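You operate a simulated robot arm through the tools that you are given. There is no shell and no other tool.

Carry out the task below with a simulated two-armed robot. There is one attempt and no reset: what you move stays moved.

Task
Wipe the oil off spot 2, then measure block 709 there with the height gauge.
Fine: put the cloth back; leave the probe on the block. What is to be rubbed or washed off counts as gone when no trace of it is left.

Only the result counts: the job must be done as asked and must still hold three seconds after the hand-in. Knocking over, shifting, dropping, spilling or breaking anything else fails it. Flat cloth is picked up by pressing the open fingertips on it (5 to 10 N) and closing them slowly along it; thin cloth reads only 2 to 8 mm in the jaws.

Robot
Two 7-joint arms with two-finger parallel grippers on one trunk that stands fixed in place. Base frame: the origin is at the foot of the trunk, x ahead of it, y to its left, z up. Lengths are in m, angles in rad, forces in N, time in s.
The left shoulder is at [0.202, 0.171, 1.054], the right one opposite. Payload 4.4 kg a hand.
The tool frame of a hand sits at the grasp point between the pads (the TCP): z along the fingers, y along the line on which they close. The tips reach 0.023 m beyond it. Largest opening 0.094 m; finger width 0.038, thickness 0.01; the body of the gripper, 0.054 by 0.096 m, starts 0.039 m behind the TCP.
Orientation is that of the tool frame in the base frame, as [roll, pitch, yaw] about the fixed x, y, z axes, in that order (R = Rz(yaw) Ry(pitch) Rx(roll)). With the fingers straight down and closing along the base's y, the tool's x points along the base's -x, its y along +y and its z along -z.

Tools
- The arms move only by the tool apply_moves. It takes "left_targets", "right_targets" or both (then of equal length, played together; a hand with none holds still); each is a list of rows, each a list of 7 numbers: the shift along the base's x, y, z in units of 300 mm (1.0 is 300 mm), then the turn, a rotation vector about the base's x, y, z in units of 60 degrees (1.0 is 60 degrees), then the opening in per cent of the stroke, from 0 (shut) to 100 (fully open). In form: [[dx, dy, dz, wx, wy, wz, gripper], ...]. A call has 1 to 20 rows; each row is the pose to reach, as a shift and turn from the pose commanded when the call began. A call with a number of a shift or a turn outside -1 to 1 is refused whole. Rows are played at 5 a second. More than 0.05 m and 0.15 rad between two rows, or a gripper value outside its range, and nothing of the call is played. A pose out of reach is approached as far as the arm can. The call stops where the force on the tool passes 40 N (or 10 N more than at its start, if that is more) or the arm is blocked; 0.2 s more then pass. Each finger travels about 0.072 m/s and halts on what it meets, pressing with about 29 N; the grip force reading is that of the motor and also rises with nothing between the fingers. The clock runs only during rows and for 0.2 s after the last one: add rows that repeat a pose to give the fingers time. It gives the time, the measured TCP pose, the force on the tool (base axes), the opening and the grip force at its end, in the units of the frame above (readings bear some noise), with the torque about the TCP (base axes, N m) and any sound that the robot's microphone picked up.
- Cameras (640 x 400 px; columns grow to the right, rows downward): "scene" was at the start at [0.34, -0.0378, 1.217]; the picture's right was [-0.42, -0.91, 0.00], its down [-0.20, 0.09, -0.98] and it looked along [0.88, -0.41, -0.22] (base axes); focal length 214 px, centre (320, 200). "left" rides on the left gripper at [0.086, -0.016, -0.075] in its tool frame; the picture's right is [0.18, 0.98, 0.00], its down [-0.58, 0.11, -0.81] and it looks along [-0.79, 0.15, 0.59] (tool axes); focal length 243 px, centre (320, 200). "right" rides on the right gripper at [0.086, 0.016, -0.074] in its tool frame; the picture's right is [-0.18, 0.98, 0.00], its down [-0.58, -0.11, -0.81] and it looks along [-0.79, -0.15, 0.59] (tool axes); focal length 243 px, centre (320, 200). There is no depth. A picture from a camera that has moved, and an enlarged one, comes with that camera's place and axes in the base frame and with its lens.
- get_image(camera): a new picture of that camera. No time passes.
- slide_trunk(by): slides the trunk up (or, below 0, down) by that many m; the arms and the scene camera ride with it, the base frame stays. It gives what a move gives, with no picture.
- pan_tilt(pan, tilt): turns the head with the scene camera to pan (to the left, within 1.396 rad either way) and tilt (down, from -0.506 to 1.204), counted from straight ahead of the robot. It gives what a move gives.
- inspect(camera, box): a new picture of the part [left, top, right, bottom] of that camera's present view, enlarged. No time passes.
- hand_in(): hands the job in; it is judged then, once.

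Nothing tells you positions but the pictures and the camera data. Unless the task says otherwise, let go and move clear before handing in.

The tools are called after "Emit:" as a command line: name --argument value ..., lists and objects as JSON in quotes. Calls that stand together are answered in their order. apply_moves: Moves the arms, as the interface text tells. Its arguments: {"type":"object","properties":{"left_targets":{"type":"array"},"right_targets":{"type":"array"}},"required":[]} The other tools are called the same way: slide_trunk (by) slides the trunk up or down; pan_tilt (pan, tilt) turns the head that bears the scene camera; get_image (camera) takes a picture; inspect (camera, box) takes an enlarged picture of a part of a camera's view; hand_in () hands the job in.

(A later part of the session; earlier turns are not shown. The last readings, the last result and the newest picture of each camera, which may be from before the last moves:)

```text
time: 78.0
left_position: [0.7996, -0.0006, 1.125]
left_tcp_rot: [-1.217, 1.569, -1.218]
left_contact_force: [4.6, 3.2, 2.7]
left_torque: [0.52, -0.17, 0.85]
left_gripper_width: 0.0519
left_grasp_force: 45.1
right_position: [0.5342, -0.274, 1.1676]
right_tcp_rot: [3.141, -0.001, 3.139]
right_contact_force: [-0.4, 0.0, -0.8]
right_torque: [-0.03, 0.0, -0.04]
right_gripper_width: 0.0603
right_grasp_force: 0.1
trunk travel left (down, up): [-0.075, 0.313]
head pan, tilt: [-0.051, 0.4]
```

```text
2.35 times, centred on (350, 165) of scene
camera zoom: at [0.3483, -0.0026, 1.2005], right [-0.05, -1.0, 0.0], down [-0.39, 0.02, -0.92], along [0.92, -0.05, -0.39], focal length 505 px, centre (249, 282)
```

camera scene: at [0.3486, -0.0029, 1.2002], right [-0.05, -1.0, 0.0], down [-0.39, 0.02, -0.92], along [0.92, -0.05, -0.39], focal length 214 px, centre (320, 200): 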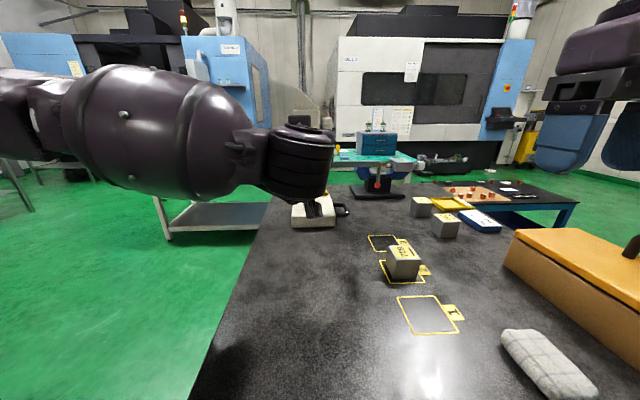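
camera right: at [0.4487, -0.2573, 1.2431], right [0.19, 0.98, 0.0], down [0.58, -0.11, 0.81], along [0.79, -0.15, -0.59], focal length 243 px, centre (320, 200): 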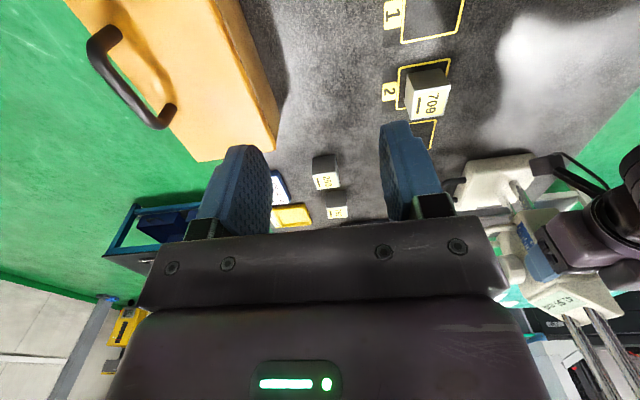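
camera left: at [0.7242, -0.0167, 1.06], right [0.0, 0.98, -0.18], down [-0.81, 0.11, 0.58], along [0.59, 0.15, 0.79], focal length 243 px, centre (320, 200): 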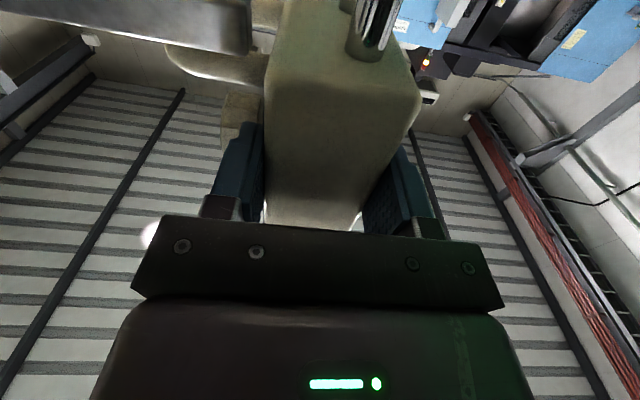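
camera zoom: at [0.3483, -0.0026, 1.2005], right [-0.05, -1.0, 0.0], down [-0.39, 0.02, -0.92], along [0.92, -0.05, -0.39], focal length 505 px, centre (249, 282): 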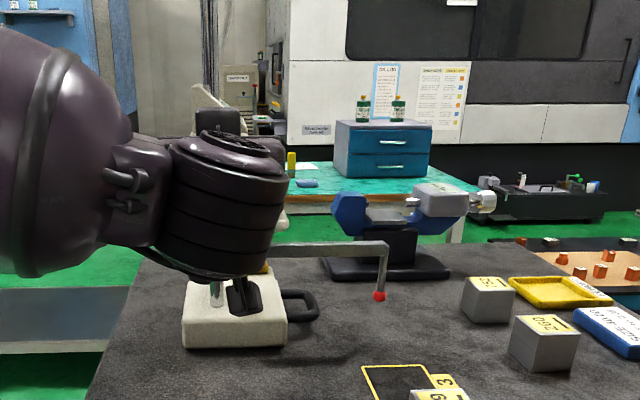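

The head slides down easily (about 3 N). I'll read the display and keep lowering to just above the plate.

Emit:
apply_moves --left_targets '[[0, 0, -0.04, 0, 0, 0, 45], [0, 0, -0.08, 0, 0, 0, 45], [0, 0, -0.11, 0, 0, 0, 45], [0, 0, -0.12, 0, 0, 0, 45]]'

Emit:
inspect --camera "right" --box '[490, 200, 640, 330]'

Emit:
inspect --camera "scene" --box '[280, 150, 420, 260]'

```text
time: 79.0
left_position: [0.7967, -0.0006, 1.0952]
left_tcp_rot: [-0.248, 1.563, -0.247]
left_contact_force: [5.7, 6.4, 24.2]
left_torque: [1.62, 1.02, 0.26]
left_gripper_width: 0.0517
left_grasp_force: 45.3
right_position: [0.5322, -0.2738, 1.1723]
right_tcp_rot: [3.141, 0.004, 3.14]
right_contact_force: [0.4, 0.1, 0.2]
right_torque: [0.01, 0.03, 0.03]
right_gripper_width: 0.0603
right_grasp_force: 0.1
trunk travel left (down, up): [-0.075, 0.313]
head pan, tilt: [-0.051, 0.4]
```

```text
3.08 times, centred on (565, 265) of right
camera zoom: at [0.4461, -0.2571, 1.2451], right [0.19, 0.98, 0.0], down [0.58, -0.11, 0.81], along [0.79, -0.15, -0.59], focal length 746 px, centre (-434, 0)
```

zoom: 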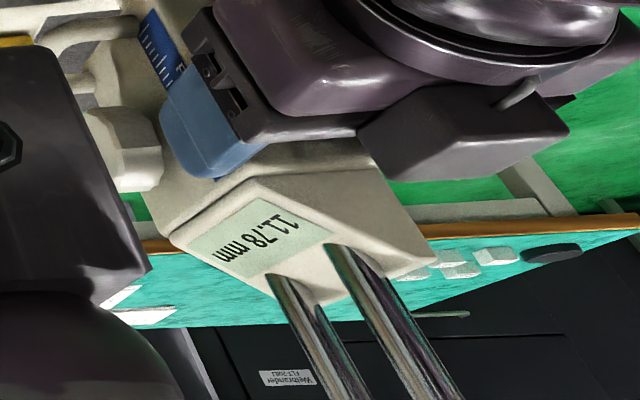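

```text
3.64 times, centred on (350, 205) of scene
camera zoom: at [0.3461, -0.0024, 1.2019], right [-0.05, -1.0, 0.0], down [-0.39, 0.02, -0.92], along [0.92, -0.05, -0.39], focal length 780 px, centre (211, 182)
```

zoom: 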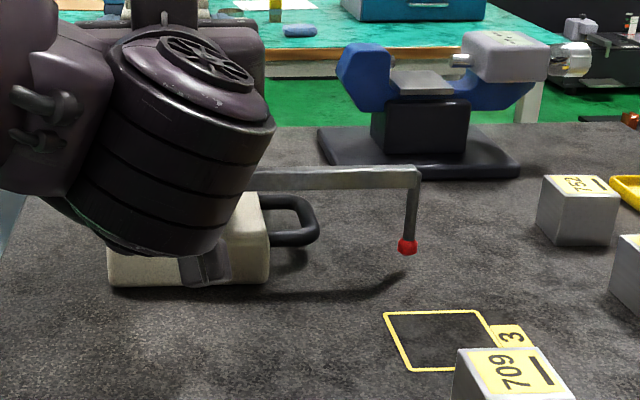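

A 24 N reaction appeared with the display at 11.78 mm, while the zero should be at plate contact. I'll look closely to see whether the tip is really on the plate.

Emit:
inspect --camera "scene" --box '[335, 195, 375, 235]'

Emit:
inspect --camera "scene" --box '[265, 180, 345, 240]'

Emit:
get_image --camera "left"

```text
10.00 times, centred on (355, 215) of scene
camera zoom: at [0.3461, -0.0024, 1.2019], right [-0.05, -1.0, 0.0], down [-0.39, 0.02, -0.92], along [0.92, -0.05, -0.39], focal length 2145 px, centre (-30, 50)
```

zoom: 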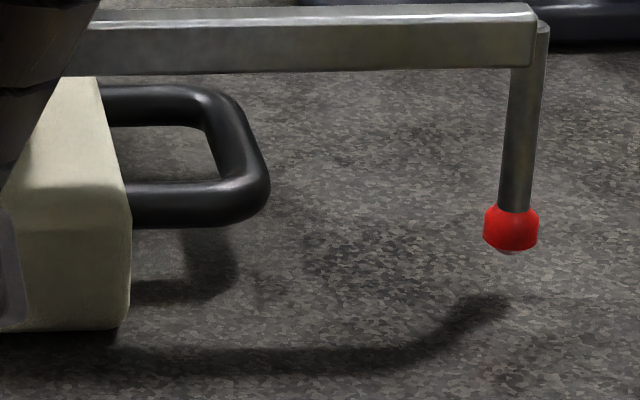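

```text
6.67 times, centred on (305, 210) of scene
camera zoom: at [0.3461, -0.0024, 1.2019], right [-0.05, -1.0, 0.0], down [-0.39, 0.02, -0.92], along [0.92, -0.05, -0.39], focal length 1430 px, centre (420, 133)
```

zoom: 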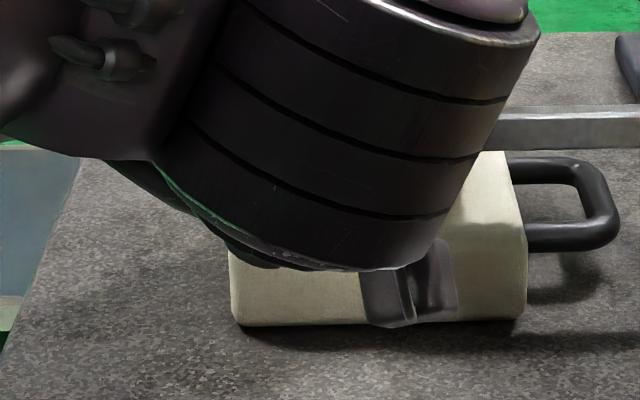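

```text
taken
camera left: at [0.7238, -0.0172, 1.0087], right [0.0, 0.98, -0.19], down [-0.81, 0.11, 0.57], along [0.58, 0.15, 0.8], focal length 243 px, centre (320, 200)
```

left: 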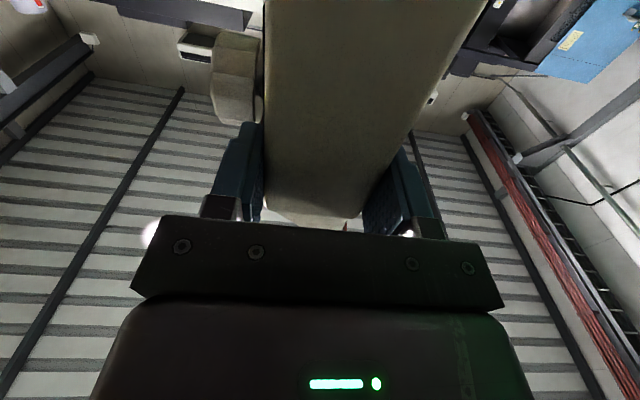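

The tip is still about 12 mm above the plate, so the reading is plausible, but something is resisting. I'll tilt the head camera down to see whether any part of the left arm touches something.

Emit:
pan_tilt --pan 0.25 --tilt 0.7

Emit:
get_image --camera "scene"

```text
time: 79.8
left_position: [0.7959, -0.0012, 1.0955]
left_tcp_rot: [-0.307, 1.563, -0.307]
left_contact_force: [5.4, 6.8, 35.8]
left_torque: [1.53, -0.63, 0.18]
left_gripper_width: 0.052
left_grasp_force: 45.0
right_position: [0.5321, -0.2725, 1.1714]
right_tcp_rot: [3.141, 0.003, 3.14]
right_contact_force: [0.1, 0.6, -0.3]
right_torque: [0.03, 0.0, 0.0]
right_gripper_width: 0.0602
right_grasp_force: 0.1
trunk travel left (down, up): [-0.075, 0.313]
head pan, tilt: [0.25, 0.7]
```

```text
taken
camera scene: at [0.3351, 0.0233, 1.1751], right [0.25, -0.97, 0.0], down [-0.62, -0.16, -0.77], along [0.74, 0.19, -0.64], focal length 214 px, centre (320, 200)
```

scene: 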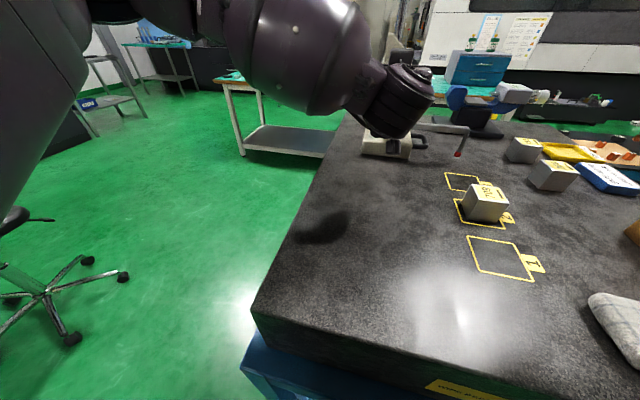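

The arm is clear of the table. I'll ease the push slightly and look at the gap between the head and the base from the right camera.

Emit:
apply_moves --left_targets '[[0, 0, 0.015, 0, 0, 0, 45], [0, 0, 0.02, 0, 0, 0, 45]]'

Emit:
get_image --camera "right"

Emit:
inspect --camera "right" --box '[430, 130, 640, 330]'

```text
time: 80.4
left_position: [0.7967, -0.0015, 1.0948]
left_tcp_rot: [-2.376, 1.57, -2.376]
left_contact_force: [-5.4, 10.2, 15.7]
left_torque: [0.52, -1.54, -0.32]
left_gripper_width: 0.0521
left_grasp_force: 44.5
right_position: [0.533, -0.273, 1.1697]
right_tcp_rot: [-3.141, 0.0, 3.14]
right_contact_force: [0.0, 0.8, 0.1]
right_torque: [0.0, 0.01, -0.02]
right_gripper_width: 0.06
right_grasp_force: 0.1
trunk travel left (down, up): [-0.075, 0.313]
head pan, tilt: [0.25, 0.7]
```

```text
taken
camera right: at [0.4467, -0.2566, 1.2436], right [0.19, 0.98, 0.0], down [0.58, -0.11, 0.81], along [0.79, -0.15, -0.59], focal length 243 px, centre (320, 200)
```

right: 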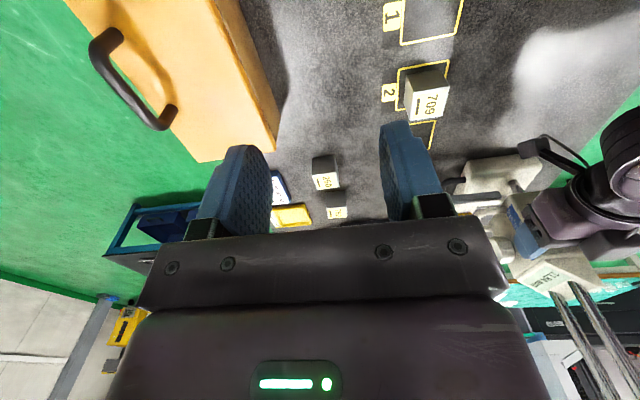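

```text
2.00 times, centred on (535, 230) of right
camera zoom: at [0.4467, -0.2566, 1.2436], right [0.19, 0.98, 0.0], down [0.58, -0.11, 0.81], along [0.79, -0.15, -0.59], focal length 485 px, centre (-110, 140)
```

zoom: 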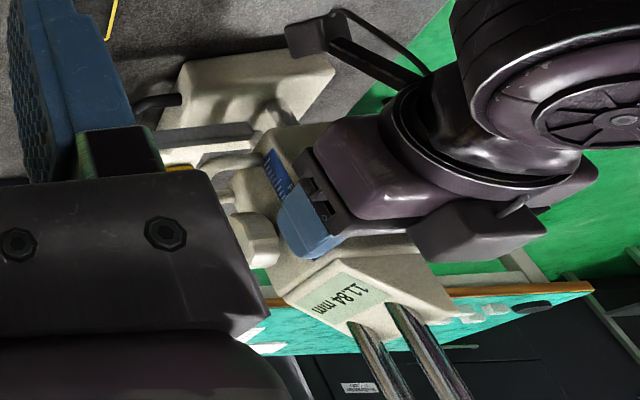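

The reading is 11.84 mm and still seems blocked. I'll shift the right hand aside so its camera can see the probe tip and the gap to the plate directly.

Emit:
apply_moves --right_targets '[[0.0, -0.1, 0.0, 0, 0, 0, 30], [0.05, -0.2, 0.0, 0, 0, 0, 10], [0.1, -0.27, 0.0, 0, 0, 0, 0], [0.1, -0.27, 0.0, 0, 0, 0, 0]]'

Emit:
get_image --camera "right"

```text
time: 81.4
left_position: [0.7976, -0.0002, 1.0947]
left_tcp_rot: [-2.725, 1.568, -2.724]
left_contact_force: [-5.1, 7.3, 7.1]
left_torque: [0.28, 0.93, -0.22]
left_gripper_width: 0.0518
left_grasp_force: 45.1
right_position: [0.5633, -0.355, 1.1692]
right_tcp_rot: [-3.141, 0.001, 3.139]
right_contact_force: [1.2, -0.7, -0.4]
right_torque: [0.01, 0.0, -0.01]
right_gripper_width: 0.0
right_grasp_force: 28.8
trunk travel left (down, up): [-0.075, 0.313]
head pan, tilt: [0.25, 0.7]
```

```text
taken
camera right: at [0.477, -0.3373, 1.2437], right [0.19, 0.98, 0.0], down [0.58, -0.11, 0.81], along [0.79, -0.15, -0.59], focal length 243 px, centre (320, 200)
```

right: 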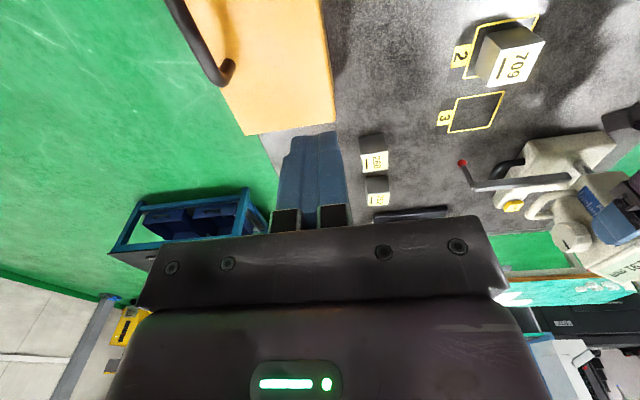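

Emit:
inspect --camera "right" --box '[440, 120, 600, 230]'

Emit:
inspect --camera "right" --box '[445, 140, 515, 200]'

Emit:
inspect --camera "right" --box '[560, 220, 640, 290]'

```text
3.64 times, centred on (520, 175) of right
camera zoom: at [0.477, -0.3373, 1.2437], right [0.19, 0.98, 0.0], down [0.58, -0.11, 0.81], along [0.79, -0.15, -0.59], focal length 882 px, centre (-407, 291)
```

zoom: 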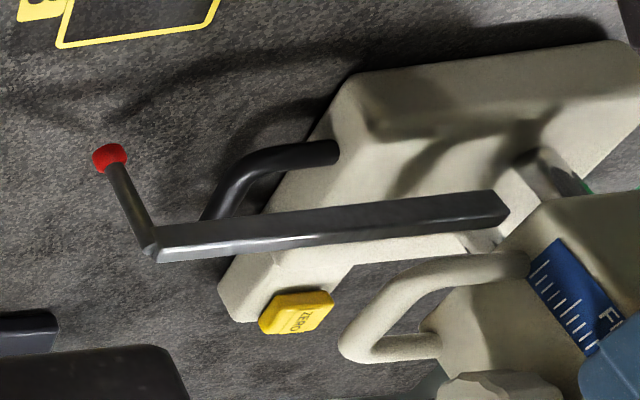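

```text
6.67 times, centred on (480, 170) of right
camera zoom: at [0.477, -0.3373, 1.2437], right [0.19, 0.98, 0.0], down [0.58, -0.11, 0.81], along [0.79, -0.15, -0.59], focal length 1618 px, centre (-747, 400)
```

zoom: 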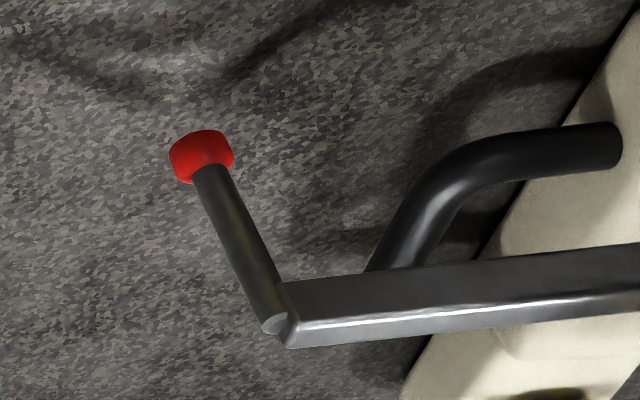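

```text
5.71 times, centred on (600, 255) of right
camera zoom: at [0.477, -0.3373, 1.2437], right [0.19, 0.98, 0.0], down [0.58, -0.11, 0.81], along [0.79, -0.15, -0.59], focal length 1386 px, centre (-1280, -114)
```

zoom: 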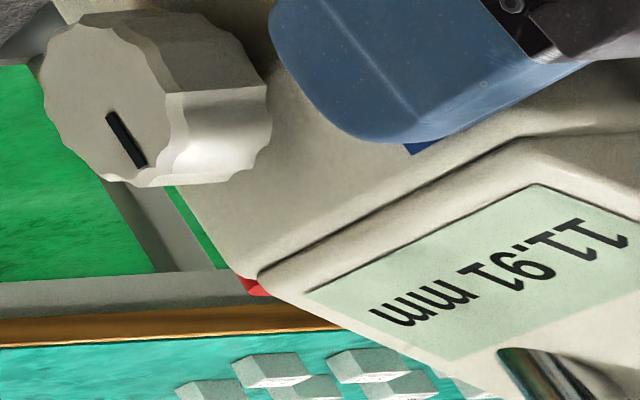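

The tip is clearly above the plate (its shadow is detached) and the display shows 11.91 mm. So the slide has a lower stop and the zero agrees with what I see; I'll leave ZERO alone. Next I'll raise the head to make room to grip the rods.

Emit:
apply_moves --left_targets '[[0, 0.003, 0.03, 0, 0, 0, 45], [0, 0.003, 0.1, 0, 0, 0, 45], [0, 0.003, 0.18, 0, 0, 0, 45], [0, 0.003, 0.26, 0, 0, 0, 45], [0, 0.003, 0.34, 0, 0, 0, 45], [0, 0.003, 0.4, 0, 0, 0, 45], [0, 0.003, 0.4, 0, 0, 0, 45]]'

Emit:
get_image --camera "right"

Emit:
pan_tilt --pan -0.05 --tilt 0.4

Emit:
get_image --camera "scene"

```text
time: 83.0
left_position: [0.7977, -0.0009, 1.2153]
left_tcp_rot: [-2.971, 1.569, -2.969]
left_contact_force: [5.0, -4.7, -1.1]
left_torque: [-0.05, 1.27, 0.02]
left_gripper_width: 0.0516
left_grasp_force: 44.8
right_position: [0.565, -0.3551, 1.1679]
right_tcp_rot: [3.139, -0.001, 3.14]
right_contact_force: [0.2, 0.0, 0.2]
right_torque: [0.0, -0.01, 0.02]
right_gripper_width: 0.0001
right_grasp_force: 29.0
trunk travel left (down, up): [-0.075, 0.313]
head pan, tilt: [0.25, 0.7]
```

```text
taken
camera right: at [0.4789, -0.3383, 1.2426], right [0.19, 0.98, 0.0], down [0.58, -0.11, 0.81], along [0.79, -0.15, -0.59], focal length 243 px, centre (320, 200)
```

right: 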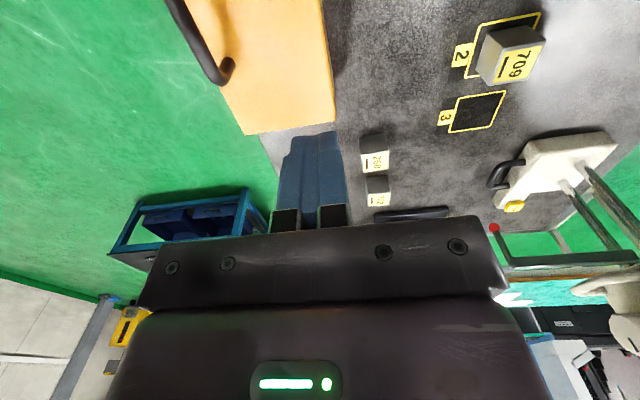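

```text
time: 83.8
left_position: [0.7987, -0.0009, 1.2165]
left_tcp_rot: [0.247, 1.571, 0.245]
left_contact_force: [6.2, -5.5, -0.3]
left_torque: [0.01, 1.31, -0.27]
left_gripper_width: 0.0518
left_grasp_force: 44.9
right_position: [0.5649, -0.3553, 1.1673]
right_tcp_rot: [3.141, 0.001, 3.14]
right_contact_force: [-0.6, -0.3, 0.5]
right_torque: [0.0, 0.01, 0.0]
right_gripper_width: 0.0001
right_grasp_force: 29.2
trunk travel left (down, up): [-0.075, 0.313]
head pan, tilt: [-0.051, 0.4]
```

```text
taken
camera scene: at [0.3488, -0.0034, 1.2002], right [-0.05, -1.0, 0.0], down [-0.39, 0.02, -0.92], along [0.92, -0.05, -0.39], focal length 214 px, centre (320, 200)
```

scene: 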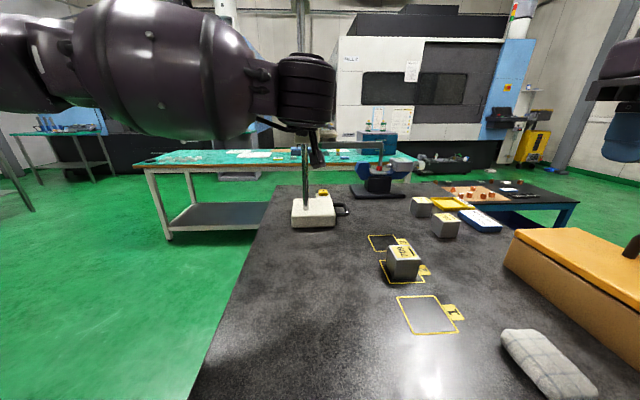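

The head is up about 12 cm. I'll release it gently, check that it stays, and back the left hand out.

Emit:
apply_moves --left_targets '[[0, 0, 0, 0, 0, 0, 58], [0, 0, 0, 0, 0, 0, 66], [0, 0, 0, 0, 0, 0, 74], [-0.08, 0, 0, 0, 0, 0, 74], [-0.2, 0, 0, 0, 0, 0, 74], [-0.28, 0, -0.06, 0, 0, 0, 60], [-0.28, 0, -0.2, 0, 0.05, 0, 50], [-0.28, 0, -0.34, 0, 0.1, 0, 45], [-0.28, 0, -0.46, 0, 0.15, 0, 45], [-0.28, 0, -0.52, 0, 0.2, 0, 45]]'

Emit:
get_image --camera "scene"

Emit:
get_image --camera "left"

Emit:
get_image --camera "right"

```text
time: 86.0
left_position: [0.714, -0.0014, 1.0593]
left_tcp_rot: [-3.137, 1.361, -3.137]
left_contact_force: [0.6, -0.6, 0.8]
left_torque: [0.0, 0.01, -0.03]
left_gripper_width: 0.0422
left_grasp_force: 0.0
right_position: [0.5635, -0.3533, 1.1684]
right_tcp_rot: [3.14, 0.0, 3.139]
right_contact_force: [-0.2, 0.2, -1.2]
right_torque: [0.06, -0.01, -0.05]
right_gripper_width: 0.0003
right_grasp_force: 29.5
trunk travel left (down, up): [-0.075, 0.313]
head pan, tilt: [-0.051, 0.4]
```

```text
taken
camera scene: at [0.348, -0.0029, 1.2006], right [-0.05, -1.0, 0.0], down [-0.39, 0.02, -0.92], along [0.92, -0.05, -0.39], focal length 214 px, centre (320, 200)
```

scene: 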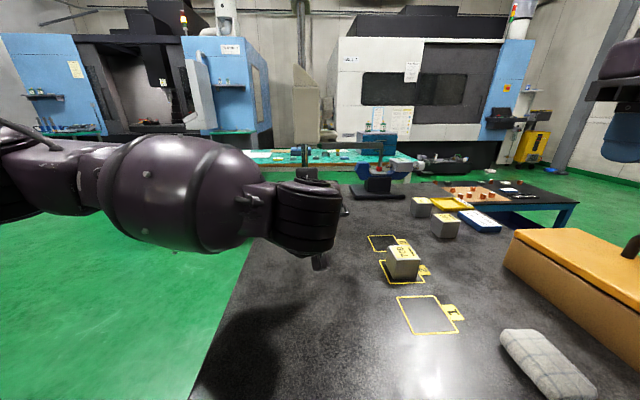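

```text
taken
camera left: at [0.6244, -0.0169, 0.991], right [-0.04, 0.98, -0.18], down [-0.67, 0.11, 0.74], along [0.74, 0.15, 0.65], focal length 243 px, centre (320, 200)
```

left: 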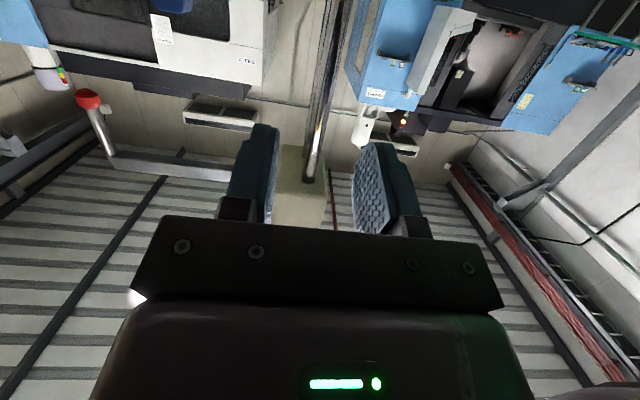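

```text
taken
camera right: at [0.4779, -0.3378, 1.2433], right [0.19, 0.98, 0.0], down [0.58, -0.11, 0.81], along [0.79, -0.15, -0.59], focal length 243 px, centre (320, 200)
```

right: 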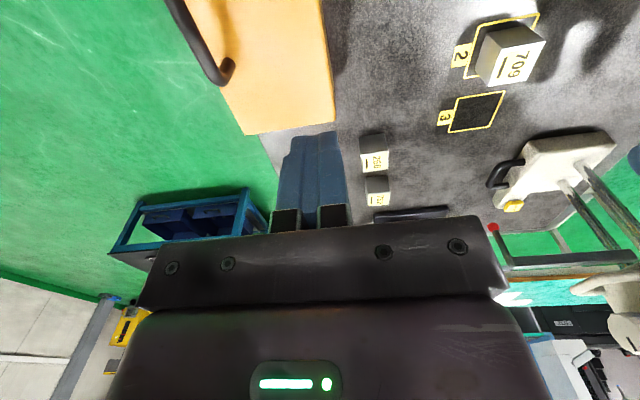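

The head stays up by itself. I'll zoom in the left view to centre on the rods before advancing.

Emit:
inspect --camera "left" --box '[240, 0, 400, 190]'

Emit:
inspect --camera "right" --box '[480, 110, 640, 300]'

```text
2.11 times, centred on (320, 95) of left
camera zoom: at [0.6244, -0.0169, 0.991], right [-0.04, 0.98, -0.18], down [-0.67, 0.11, 0.74], along [0.74, 0.15, 0.65], focal length 511 px, centre (320, 421)
```

zoom: 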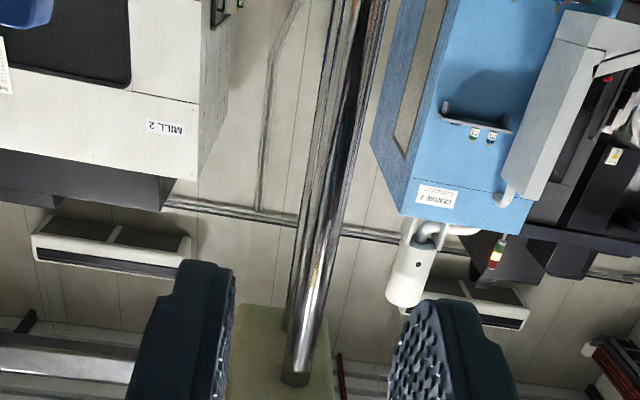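

```text
2.11 times, centred on (560, 205) of right
camera zoom: at [0.4779, -0.3378, 1.2433], right [0.19, 0.98, 0.0], down [0.58, -0.11, 0.81], along [0.79, -0.15, -0.59], focal length 511 px, centre (-185, 190)
```

zoom: 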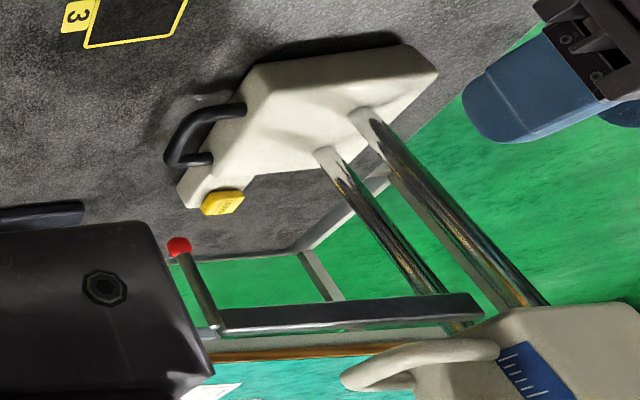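

The front rod is at y ≈ 0.0063. I'll centre on it and slide in along the hand's axis.

Emit:
apply_moves --left_targets '[[0, 0.013, 0.02, 0, 0, 0, 45], [0, 0.026, 0.043, 0, 0, 0, 45], [0.12, 0.026, 0.0175, 0, 0, 0, 45], [0.24, 0.026, -0.008, 0, 0, 0, 45], [0.34, 0.026, -0.0293, 0, 0, 0, 45], [0.4, 0.026, -0.042, 0, 0, 0, 45], [0.4, 0.026, -0.042, 0, 0, 0, 45]]'

Emit:
get_image --camera "left"

Emit:
inspect --camera "right" --box '[480, 90, 640, 280]'

Emit:
inspect --camera "scene" --box '[250, 120, 410, 280]'

```text
time: 87.6
left_position: [0.8348, 0.0085, 1.0471]
left_tcp_rot: [-3.141, 1.361, -3.139]
left_contact_force: [-0.2, 0.1, -0.3]
left_torque: [-0.02, -0.02, -0.01]
left_gripper_width: 0.0424
left_grasp_force: 0.0
right_position: [0.5647, -0.3536, 1.1688]
right_tcp_rot: [3.141, 0.001, 3.138]
right_contact_force: [0.5, 0.6, -0.2]
right_torque: [0.01, 0.03, 0.03]
right_gripper_width: 0.0
right_grasp_force: 28.7
trunk travel left (down, up): [-0.075, 0.313]
head pan, tilt: [-0.051, 0.4]
```

```text
taken
camera left: at [0.7442, -0.008, 0.9797], right [-0.04, 0.98, -0.18], down [-0.67, 0.11, 0.74], along [0.74, 0.15, 0.65], focal length 243 px, centre (320, 200)
```

left: 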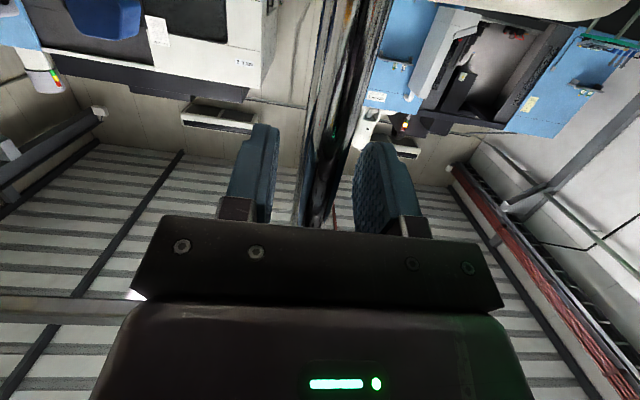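

```text
2.11 times, centred on (560, 185) of right
camera zoom: at [0.4778, -0.3377, 1.2434], right [0.19, 0.98, 0.0], down [0.58, -0.11, 0.81], along [0.79, -0.15, -0.59], focal length 511 px, centre (-185, 232)
```

zoom: 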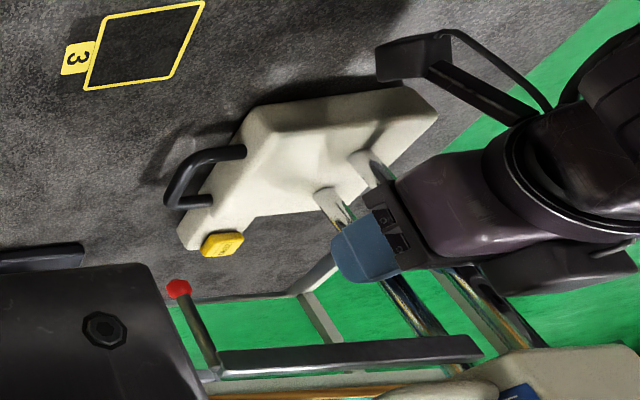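

```text
2.50 times, centred on (330, 200) of scene
camera zoom: at [0.3479, -0.0029, 1.2007], right [-0.05, -1.0, 0.0], down [-0.39, 0.02, -0.92], along [0.92, -0.05, -0.39], focal length 536 px, centre (295, 200)
```

zoom: 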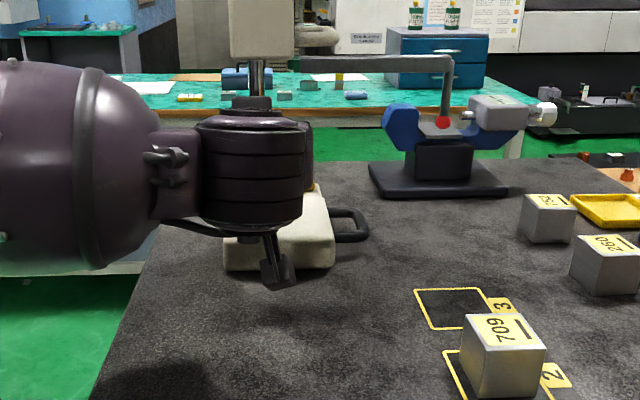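

Both rods are between the pads with no contact. I'll go 7 mm deeper and close slowly.

Emit:
apply_moves --left_targets '[[0.015, -0.004, -0.003, 0, 0, 0, 45], [0.023, -0.004, -0.005, 0, 0, 0, 45], [0.023, -0.004, -0.005, 0, 0, 0, 36], [0.023, -0.004, -0.005, 0, 0, 0, 28], [0.023, -0.004, -0.005, 0, 0, 0, 22], [0.023, -0.004, -0.005, 0, 0, 0, 16], [0.023, -0.004, -0.005, 0, 0, 0, 10], [0.023, -0.004, -0.005, 0, 0, 0, 10]]'

Emit:
get_image --camera "left"

Emit:
inspect --camera "right" --box '[480, 90, 640, 280]'

```text
time: 89.4
left_position: [0.8395, 0.0032, 1.0461]
left_tcp_rot: [3.14, 1.361, 3.141]
left_contact_force: [2.9, -12.3, 2.8]
left_torque: [1.43, 0.46, 0.81]
left_gripper_width: 0.0133
left_grasp_force: 45.0
right_position: [0.563, -0.3559, 1.169]
right_tcp_rot: [3.14, 0.0, 3.14]
right_contact_force: [0.3, 0.3, -0.4]
right_torque: [-0.01, -0.02, 0.0]
right_gripper_width: 0.0
right_grasp_force: 29.0
trunk travel left (down, up): [-0.075, 0.313]
head pan, tilt: [-0.051, 0.4]
```

```text
taken
camera left: at [0.7507, -0.0108, 0.9776], right [-0.04, 0.98, -0.18], down [-0.67, 0.11, 0.74], along [0.74, 0.15, 0.65], focal length 243 px, centre (320, 200)
```

left: 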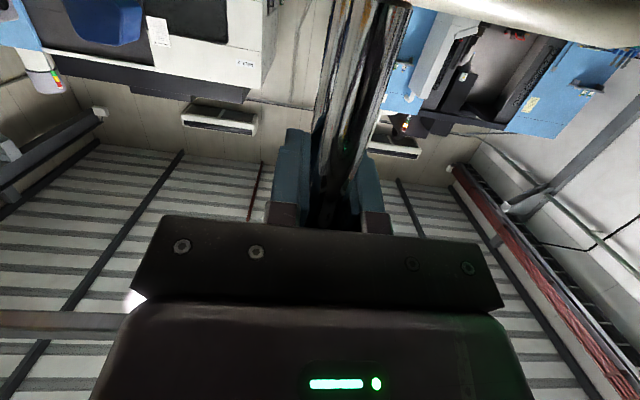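

```text
2.11 times, centred on (560, 185) of right
camera zoom: at [0.478, -0.3388, 1.2429], right [0.19, 0.98, 0.0], down [0.58, -0.11, 0.81], along [0.79, -0.15, -0.59], focal length 511 px, centre (-185, 232)
```

zoom: 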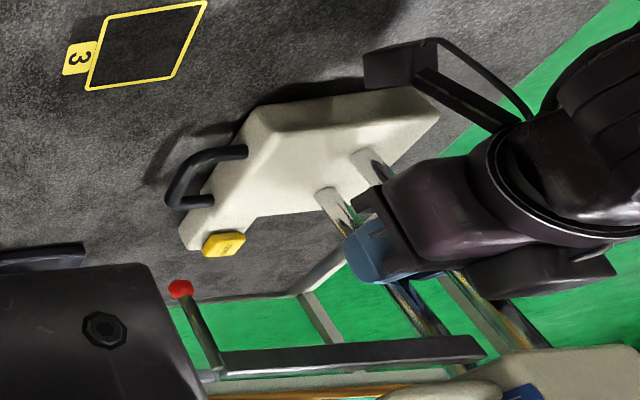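

Both rods are clamped (13.3 mm). I'll relax the sideways load a little and pull the gauge 2 cm towards me as a test.

Emit:
apply_moves --left_targets '[[0, -0.007, 0, 0, 0, 0, 10], [-0.01, -0.007, 0, 0, 0, 0, 10], [-0.03, -0.007, 0, 0, 0, 0, 10], [-0.05, -0.007, 0, 0, 0, 0, 10], [-0.067, -0.007, 0, 0, 0, 0, 10]]'

Emit:
inspect --camera "right" --box '[480, 90, 640, 280]'

Emit:
get_image --camera "scene"

```text
time: 90.6
left_position: [0.8208, 0.0056, 1.0468]
left_tcp_rot: [3.141, 1.362, -3.14]
left_contact_force: [4.8, 10.2, 3.0]
left_torque: [-1.42, -0.56, -1.01]
left_gripper_width: 0.0133
left_grasp_force: 45.4
right_position: [0.5644, -0.3535, 1.1684]
right_tcp_rot: [3.141, 0.001, 3.141]
right_contact_force: [0.1, -0.5, -0.2]
right_torque: [0.05, 0.01, 0.03]
right_gripper_width: 0.0
right_grasp_force: 28.7
trunk travel left (down, up): [-0.075, 0.313]
head pan, tilt: [-0.051, 0.4]
```

```text
2.11 times, centred on (560, 185) of right
camera zoom: at [0.4778, -0.3373, 1.2436], right [0.19, 0.98, 0.0], down [0.58, -0.11, 0.81], along [0.79, -0.15, -0.59], focal length 511 px, centre (-185, 232)
```

zoom: 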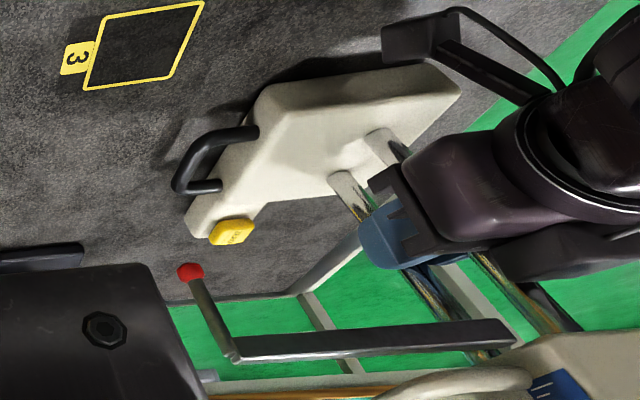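

```text
taken
camera scene: at [0.3479, -0.0024, 1.2007], right [-0.05, -1.0, 0.0], down [-0.39, 0.02, -0.92], along [0.92, -0.05, -0.39], focal length 214 px, centre (320, 200)
```

scene: 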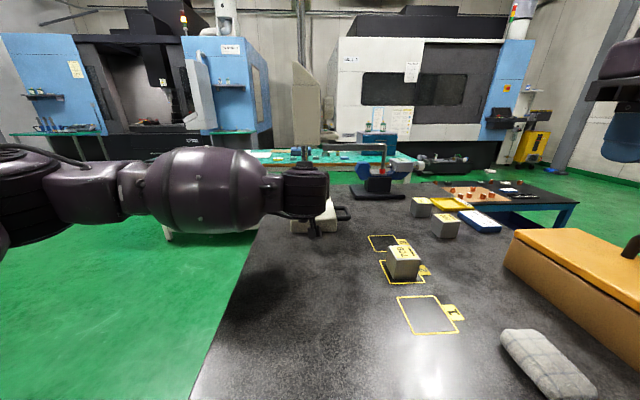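

The gauge slides with little force and stays upright. I'll continue pulling in small steps, another 12 cm.

Emit:
apply_moves --left_targets '[[-0.03, 0.004, 0, 0, 0, 0, 10], [-0.065, 0.004, 0, 0, 0, 0, 10], [-0.1, 0.004, 0, 0, 0, 0, 10], [-0.135, 0.004, 0, 0, 0, 0, 10], [-0.17, 0.004, 0, 0, 0, 0, 10], [-0.205, 0.004, 0, 0, 0, 0, 10], [-0.24, 0.004, 0, 0, 0, 0, 10], [-0.275, 0.004, 0, 0, 0, 0, 10], [-0.31, 0.004, 0, 0, 0, 0, 10], [-0.345, 0.004, 0, 0, 0, 0, 10], [-0.38, 0.004, 0, 0, 0, 0, 10], [-0.4, 0.004, 0, 0, 0, 0, 10], [-0.4, 0.004, 0, 0, 0, 0, 10]]'

Emit:
get_image --camera "right"

Emit:
get_image --camera "scene"

```text
time: 93.4
left_position: [0.7005, 0.0056, 1.0463]
left_tcp_rot: [-3.137, 1.365, -3.137]
left_contact_force: [5.4, 2.1, 13.4]
left_torque: [1.59, -0.84, 0.02]
left_gripper_width: 0.0138
left_grasp_force: 45.3
right_position: [0.5627, -0.3552, 1.1692]
right_tcp_rot: [3.141, 0.0, 3.141]
right_contact_force: [-0.1, 0.7, -0.2]
right_torque: [0.02, 0.0, 0.0]
right_gripper_width: 0.0
right_grasp_force: 29.2
trunk travel left (down, up): [-0.075, 0.313]
head pan, tilt: [-0.051, 0.4]
```

```text
taken
camera right: at [0.4772, -0.3377, 1.2436], right [0.19, 0.98, 0.0], down [0.58, -0.11, 0.81], along [0.79, -0.15, -0.59], focal length 243 px, centre (320, 200)
```

right: 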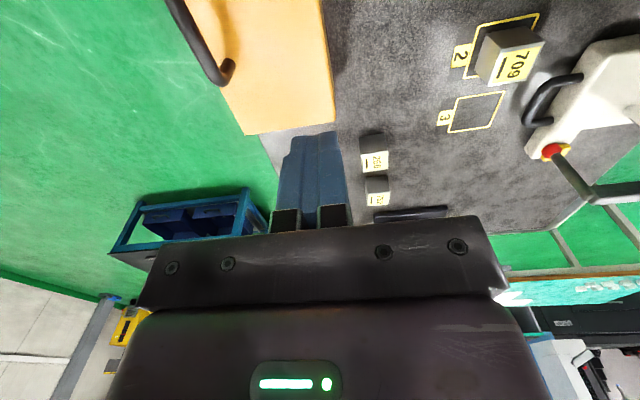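

```text
taken
camera scene: at [0.3474, -0.0029, 1.2008], right [-0.05, -1.0, 0.0], down [-0.39, 0.02, -0.92], along [0.92, -0.05, -0.39], focal length 214 px, centre (320, 200)
```

scene: 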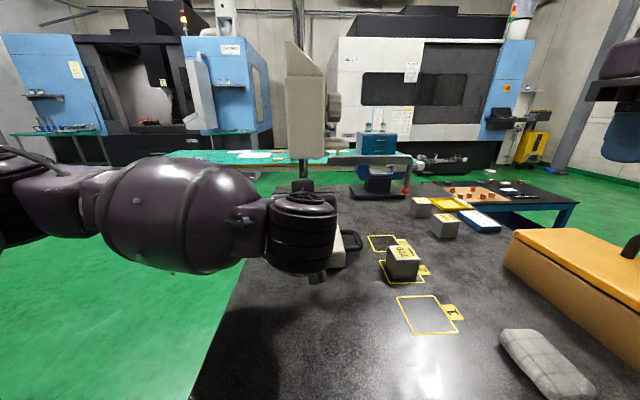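

The gauge came along 14 cm. I'll zoom in both views to locate the probe tip relative to block 709.

Emit:
inspect --camera "scene" --box '[340, 140, 460, 300]'

Emit:
inspect --camera "right" --box '[440, 0, 640, 230]'

```text
2.50 times, centred on (400, 220) of scene
camera zoom: at [0.3474, -0.0029, 1.2008], right [-0.05, -1.0, 0.0], down [-0.39, 0.02, -0.92], along [0.92, -0.05, -0.39], focal length 536 px, centre (120, 150)
```

zoom: 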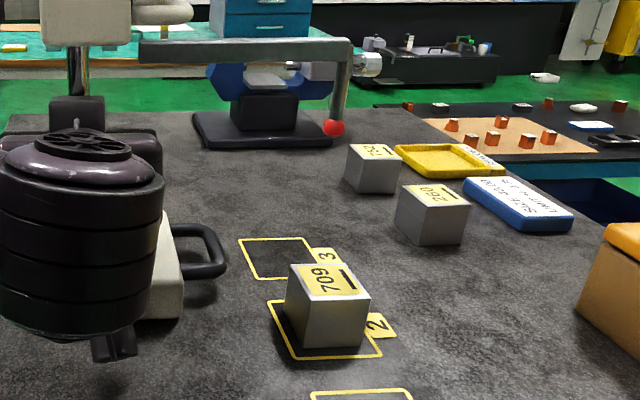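

```text
1.74 times, centred on (540, 115) of right
camera zoom: at [0.4772, -0.3377, 1.2436], right [0.19, 0.98, 0.0], down [0.58, -0.11, 0.81], along [0.79, -0.15, -0.59], focal length 422 px, centre (-63, 348)
```

zoom: 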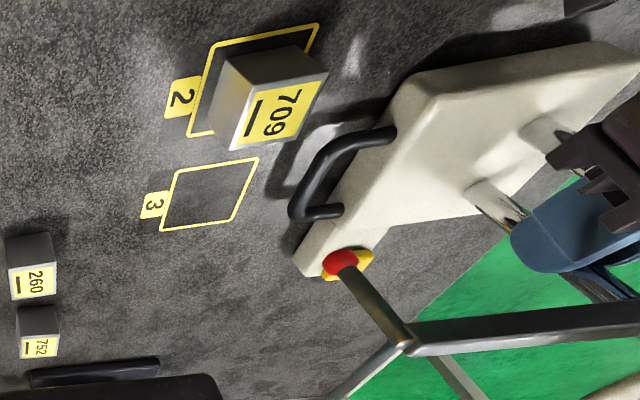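

The probe tip is at about (0.666, -0.159) and the block centre at about (0.634, -0.159). It needs another 3.1 cm in -x and nothing in y.

Emit:
apply_moves --left_targets '[[-0.03, 0, 0.002, 0, 0, 0, 10], [-0.06, 0, 0.004, 0, 0, 0, 10], [-0.09, 0, 0.004, 0, 0, 0, 10], [-0.105, 0, 0.004, 0, 0, 0, 10], [-0.105, 0, 0.004, 0, 0, 0, 10]]'

Emit:
inspect --camera "scene" --box '[340, 140, 460, 300]'

Emit:
inspect --camera "right" --box '[440, 0, 640, 230]'

```text
time: 94.6
left_position: [0.6694, 0.0053, 1.0467]
left_tcp_rot: [-3.14, 1.36, -3.14]
left_contact_force: [2.9, -0.8, 5.2]
left_torque: [1.39, 0.29, 0.64]
left_gripper_width: 0.0137
left_grasp_force: 45.5
right_position: [0.5648, -0.354, 1.1677]
right_tcp_rot: [3.141, -0.001, 3.139]
right_contact_force: [1.1, 0.8, -0.3]
right_torque: [0.0, -0.01, -0.01]
right_gripper_width: 0.0001
right_grasp_force: 29.2
trunk travel left (down, up): [-0.075, 0.313]
head pan, tilt: [-0.051, 0.4]
```

```text
2.50 times, centred on (400, 220) of scene
camera zoom: at [0.3482, -0.0029, 1.2004], right [-0.05, -1.0, 0.0], down [-0.39, 0.02, -0.92], along [0.92, -0.05, -0.39], focal length 536 px, centre (120, 150)
```

zoom: 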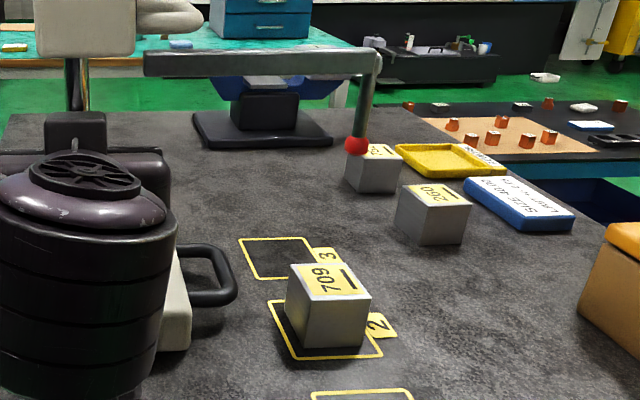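

```text
1.74 times, centred on (540, 115) of right
camera zoom: at [0.4781, -0.3377, 1.243], right [0.19, 0.98, 0.0], down [0.58, -0.11, 0.81], along [0.79, -0.15, -0.59], focal length 422 px, centre (-63, 348)
```

zoom: 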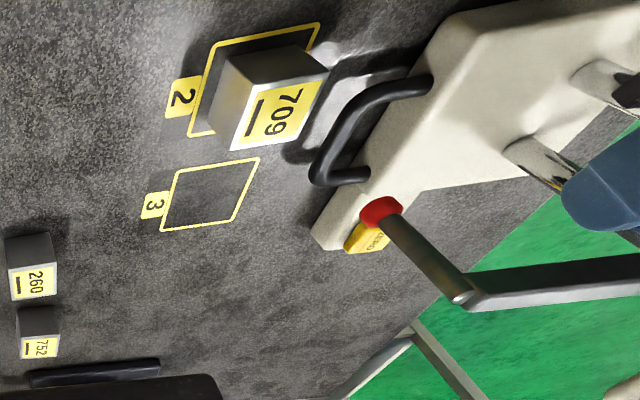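

The probe is now directly above the block's centre (within about a millimetre). I'll open the left hand and back straight out from the rods.

Emit:
apply_moves --left_targets '[[0, 0, 0, 0, 0, 0, 20], [0, 0, 0, 0, 0, 0, 30], [0, 0.0, 0, 0, 0, 0, 42], [0, 0.0, 0, 0, 0, 0, 42], [-0.05, 0.0, 0.01, 0, 0, 0, 42], [-0.1, 0.0, 0.021, 0, 0, 0, 42], [-0.15, 0.0, 0.032, 0, 0, 0, 42], [-0.19, 0.0, 0.04, 0, 0, 0, 42]]'

Emit:
get_image --camera "left"

Emit:
get_image --camera "scene"

```text
time: 96.4
left_position: [0.6116, 0.0052, 1.0602]
left_tcp_rot: [-3.141, 1.364, -3.139]
left_contact_force: [-0.8, 0.1, -0.3]
left_torque: [0.0, -0.01, -0.01]
left_gripper_width: 0.0394
left_grasp_force: 0.1
right_position: [0.5627, -0.3538, 1.1701]
right_tcp_rot: [3.139, 0.002, 3.141]
right_contact_force: [-0.7, -0.1, 0.1]
right_torque: [0.01, -0.01, -0.01]
right_gripper_width: 0.0
right_grasp_force: 28.8
trunk travel left (down, up): [-0.075, 0.313]
head pan, tilt: [-0.051, 0.4]
```

```text
taken
camera left: at [0.5211, -0.0109, 0.9918], right [-0.04, 0.98, -0.18], down [-0.67, 0.11, 0.74], along [0.74, 0.15, 0.65], focal length 243 px, centre (320, 200)
```

left: 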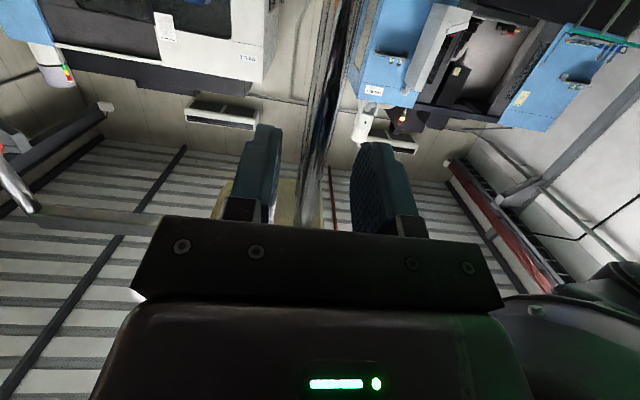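

```text
taken
camera scene: at [0.347, -0.003, 1.2012], right [-0.05, -1.0, 0.0], down [-0.39, 0.02, -0.92], along [0.92, -0.05, -0.39], focal length 214 px, centre (320, 200)
```

scene: 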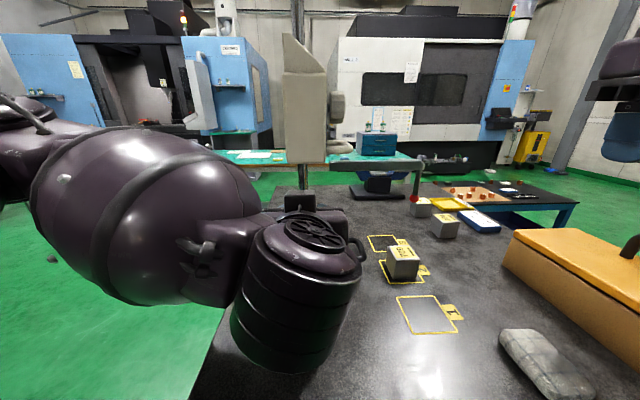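

The hand is clear of the rods and the gauge stands still. I'll back off a bit more, raise the trunk 10 cm so the left arm has more room, and come up level with the head.

Emit:
apply_moves --left_targets '[[-0.06, -0.01, 0.03, 0, 0.08, 0, 60], [-0.12, -0.016, 0.06, 0, 0.14, 0, 74], [-0.12, -0.016, 0.06, 0, 0.14, 0, 74]]'

Emit:
slide_trunk --by 0.1

Emit:
get_image --camera "scene"

Emit:
get_image --camera "left"

Emit:
get_image --camera "right"

```text
time: 97.2
left_position: [0.5756, 0.0002, 1.076]
left_tcp_rot: [-3.14, 1.213, -3.14]
left_contact_force: [0.4, -0.7, -0.4]
left_torque: [-0.01, 0.01, 0.01]
left_gripper_width: 0.0696
left_grasp_force: 0.1
right_position: [0.5636, -0.3545, 1.1681]
right_tcp_rot: [3.139, 0.0, 3.139]
right_contact_force: [0.1, 0.5, -0.1]
right_torque: [-0.04, 0.0, -0.01]
right_gripper_width: 0.0001
right_grasp_force: 29.2
trunk travel left (down, up): [-0.075, 0.313]
head pan, tilt: [-0.051, 0.4]
```

```text
time: 98.6
left_position: [0.5794, -0.0002, 1.1742]
left_tcp_rot: [-3.14, 1.21, -3.14]
left_contact_force: [1.0, -0.4, -0.4]
left_torque: [0.0, 0.0, 0.0]
left_gripper_width: 0.0696
left_grasp_force: 0.1
right_position: [0.5647, -0.3549, 1.2667]
right_tcp_rot: [3.141, -0.003, 3.14]
right_contact_force: [0.4, 0.6, 0.3]
right_torque: [0.03, 0.02, -0.02]
right_gripper_width: 0.0
right_grasp_force: 28.0
trunk travel left (down, up): [-0.175, 0.213]
head pan, tilt: [-0.051, 0.4]
```

```text
taken
camera scene: at [0.2496, -0.0031, 1.3218], right [-0.05, -1.0, 0.0], down [-0.39, 0.02, -0.92], along [0.92, -0.05, -0.39], focal length 214 px, centre (320, 200)
```

scene: 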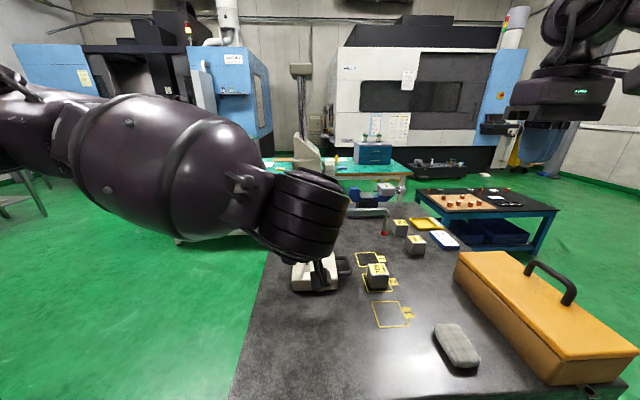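

```text
taken
camera left: at [0.4791, -0.0157, 1.1199], right [-0.07, 0.98, -0.17], down [-0.55, 0.11, 0.83], along [0.83, 0.15, 0.53], focal length 243 px, centre (320, 200)
```

left: 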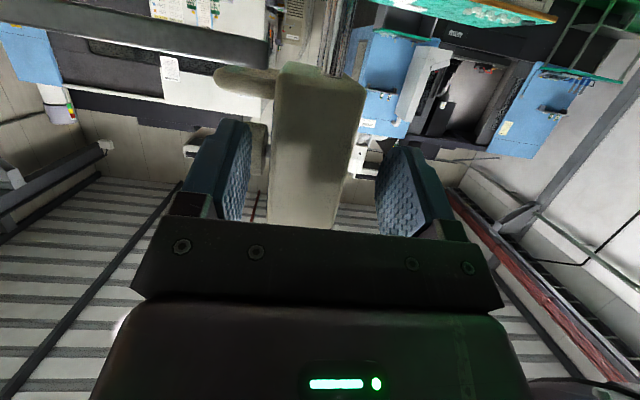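

```text
taken
camera right: at [0.4794, -0.3389, 1.3414], right [0.19, 0.98, 0.0], down [0.58, -0.11, 0.8], along [0.79, -0.15, -0.59], focal length 243 px, centre (320, 200)
```

right: 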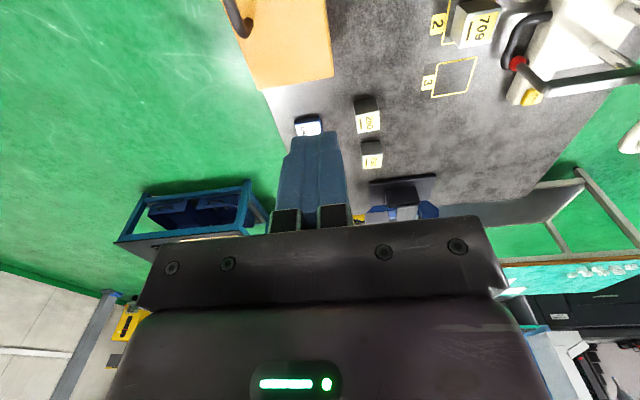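

The trunk is up and both arms are fine. I'll zoom in the left view to find the head's exact sides before gripping it again.

Emit:
inspect --camera "left" --box '[200, 50, 440, 240]'

Emit:
inspect --camera "scene" --box '[280, 120, 420, 300]'

```text
2.11 times, centred on (320, 145) of left
camera zoom: at [0.4791, -0.0157, 1.1199], right [-0.07, 0.98, -0.17], down [-0.55, 0.11, 0.83], along [0.83, 0.15, 0.53], focal length 511 px, centre (320, 316)
```

zoom: 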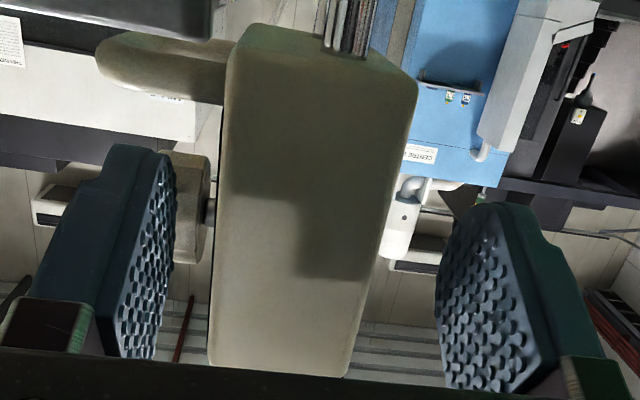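

```text
2.22 times, centred on (350, 210) of scene
camera zoom: at [0.2496, -0.0031, 1.3218], right [-0.05, -1.0, 0.0], down [-0.39, 0.02, -0.92], along [0.92, -0.05, -0.39], focal length 477 px, centre (253, 178)
```

zoom: 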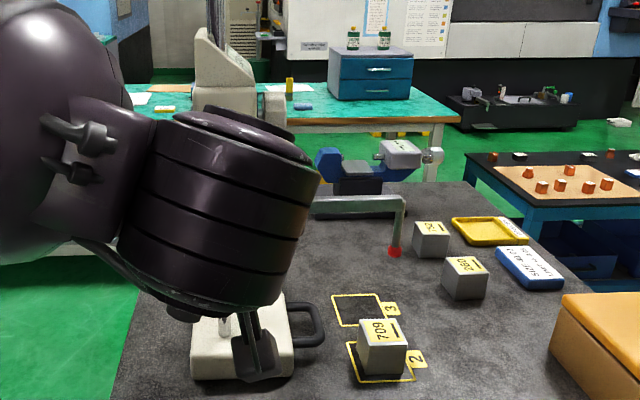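

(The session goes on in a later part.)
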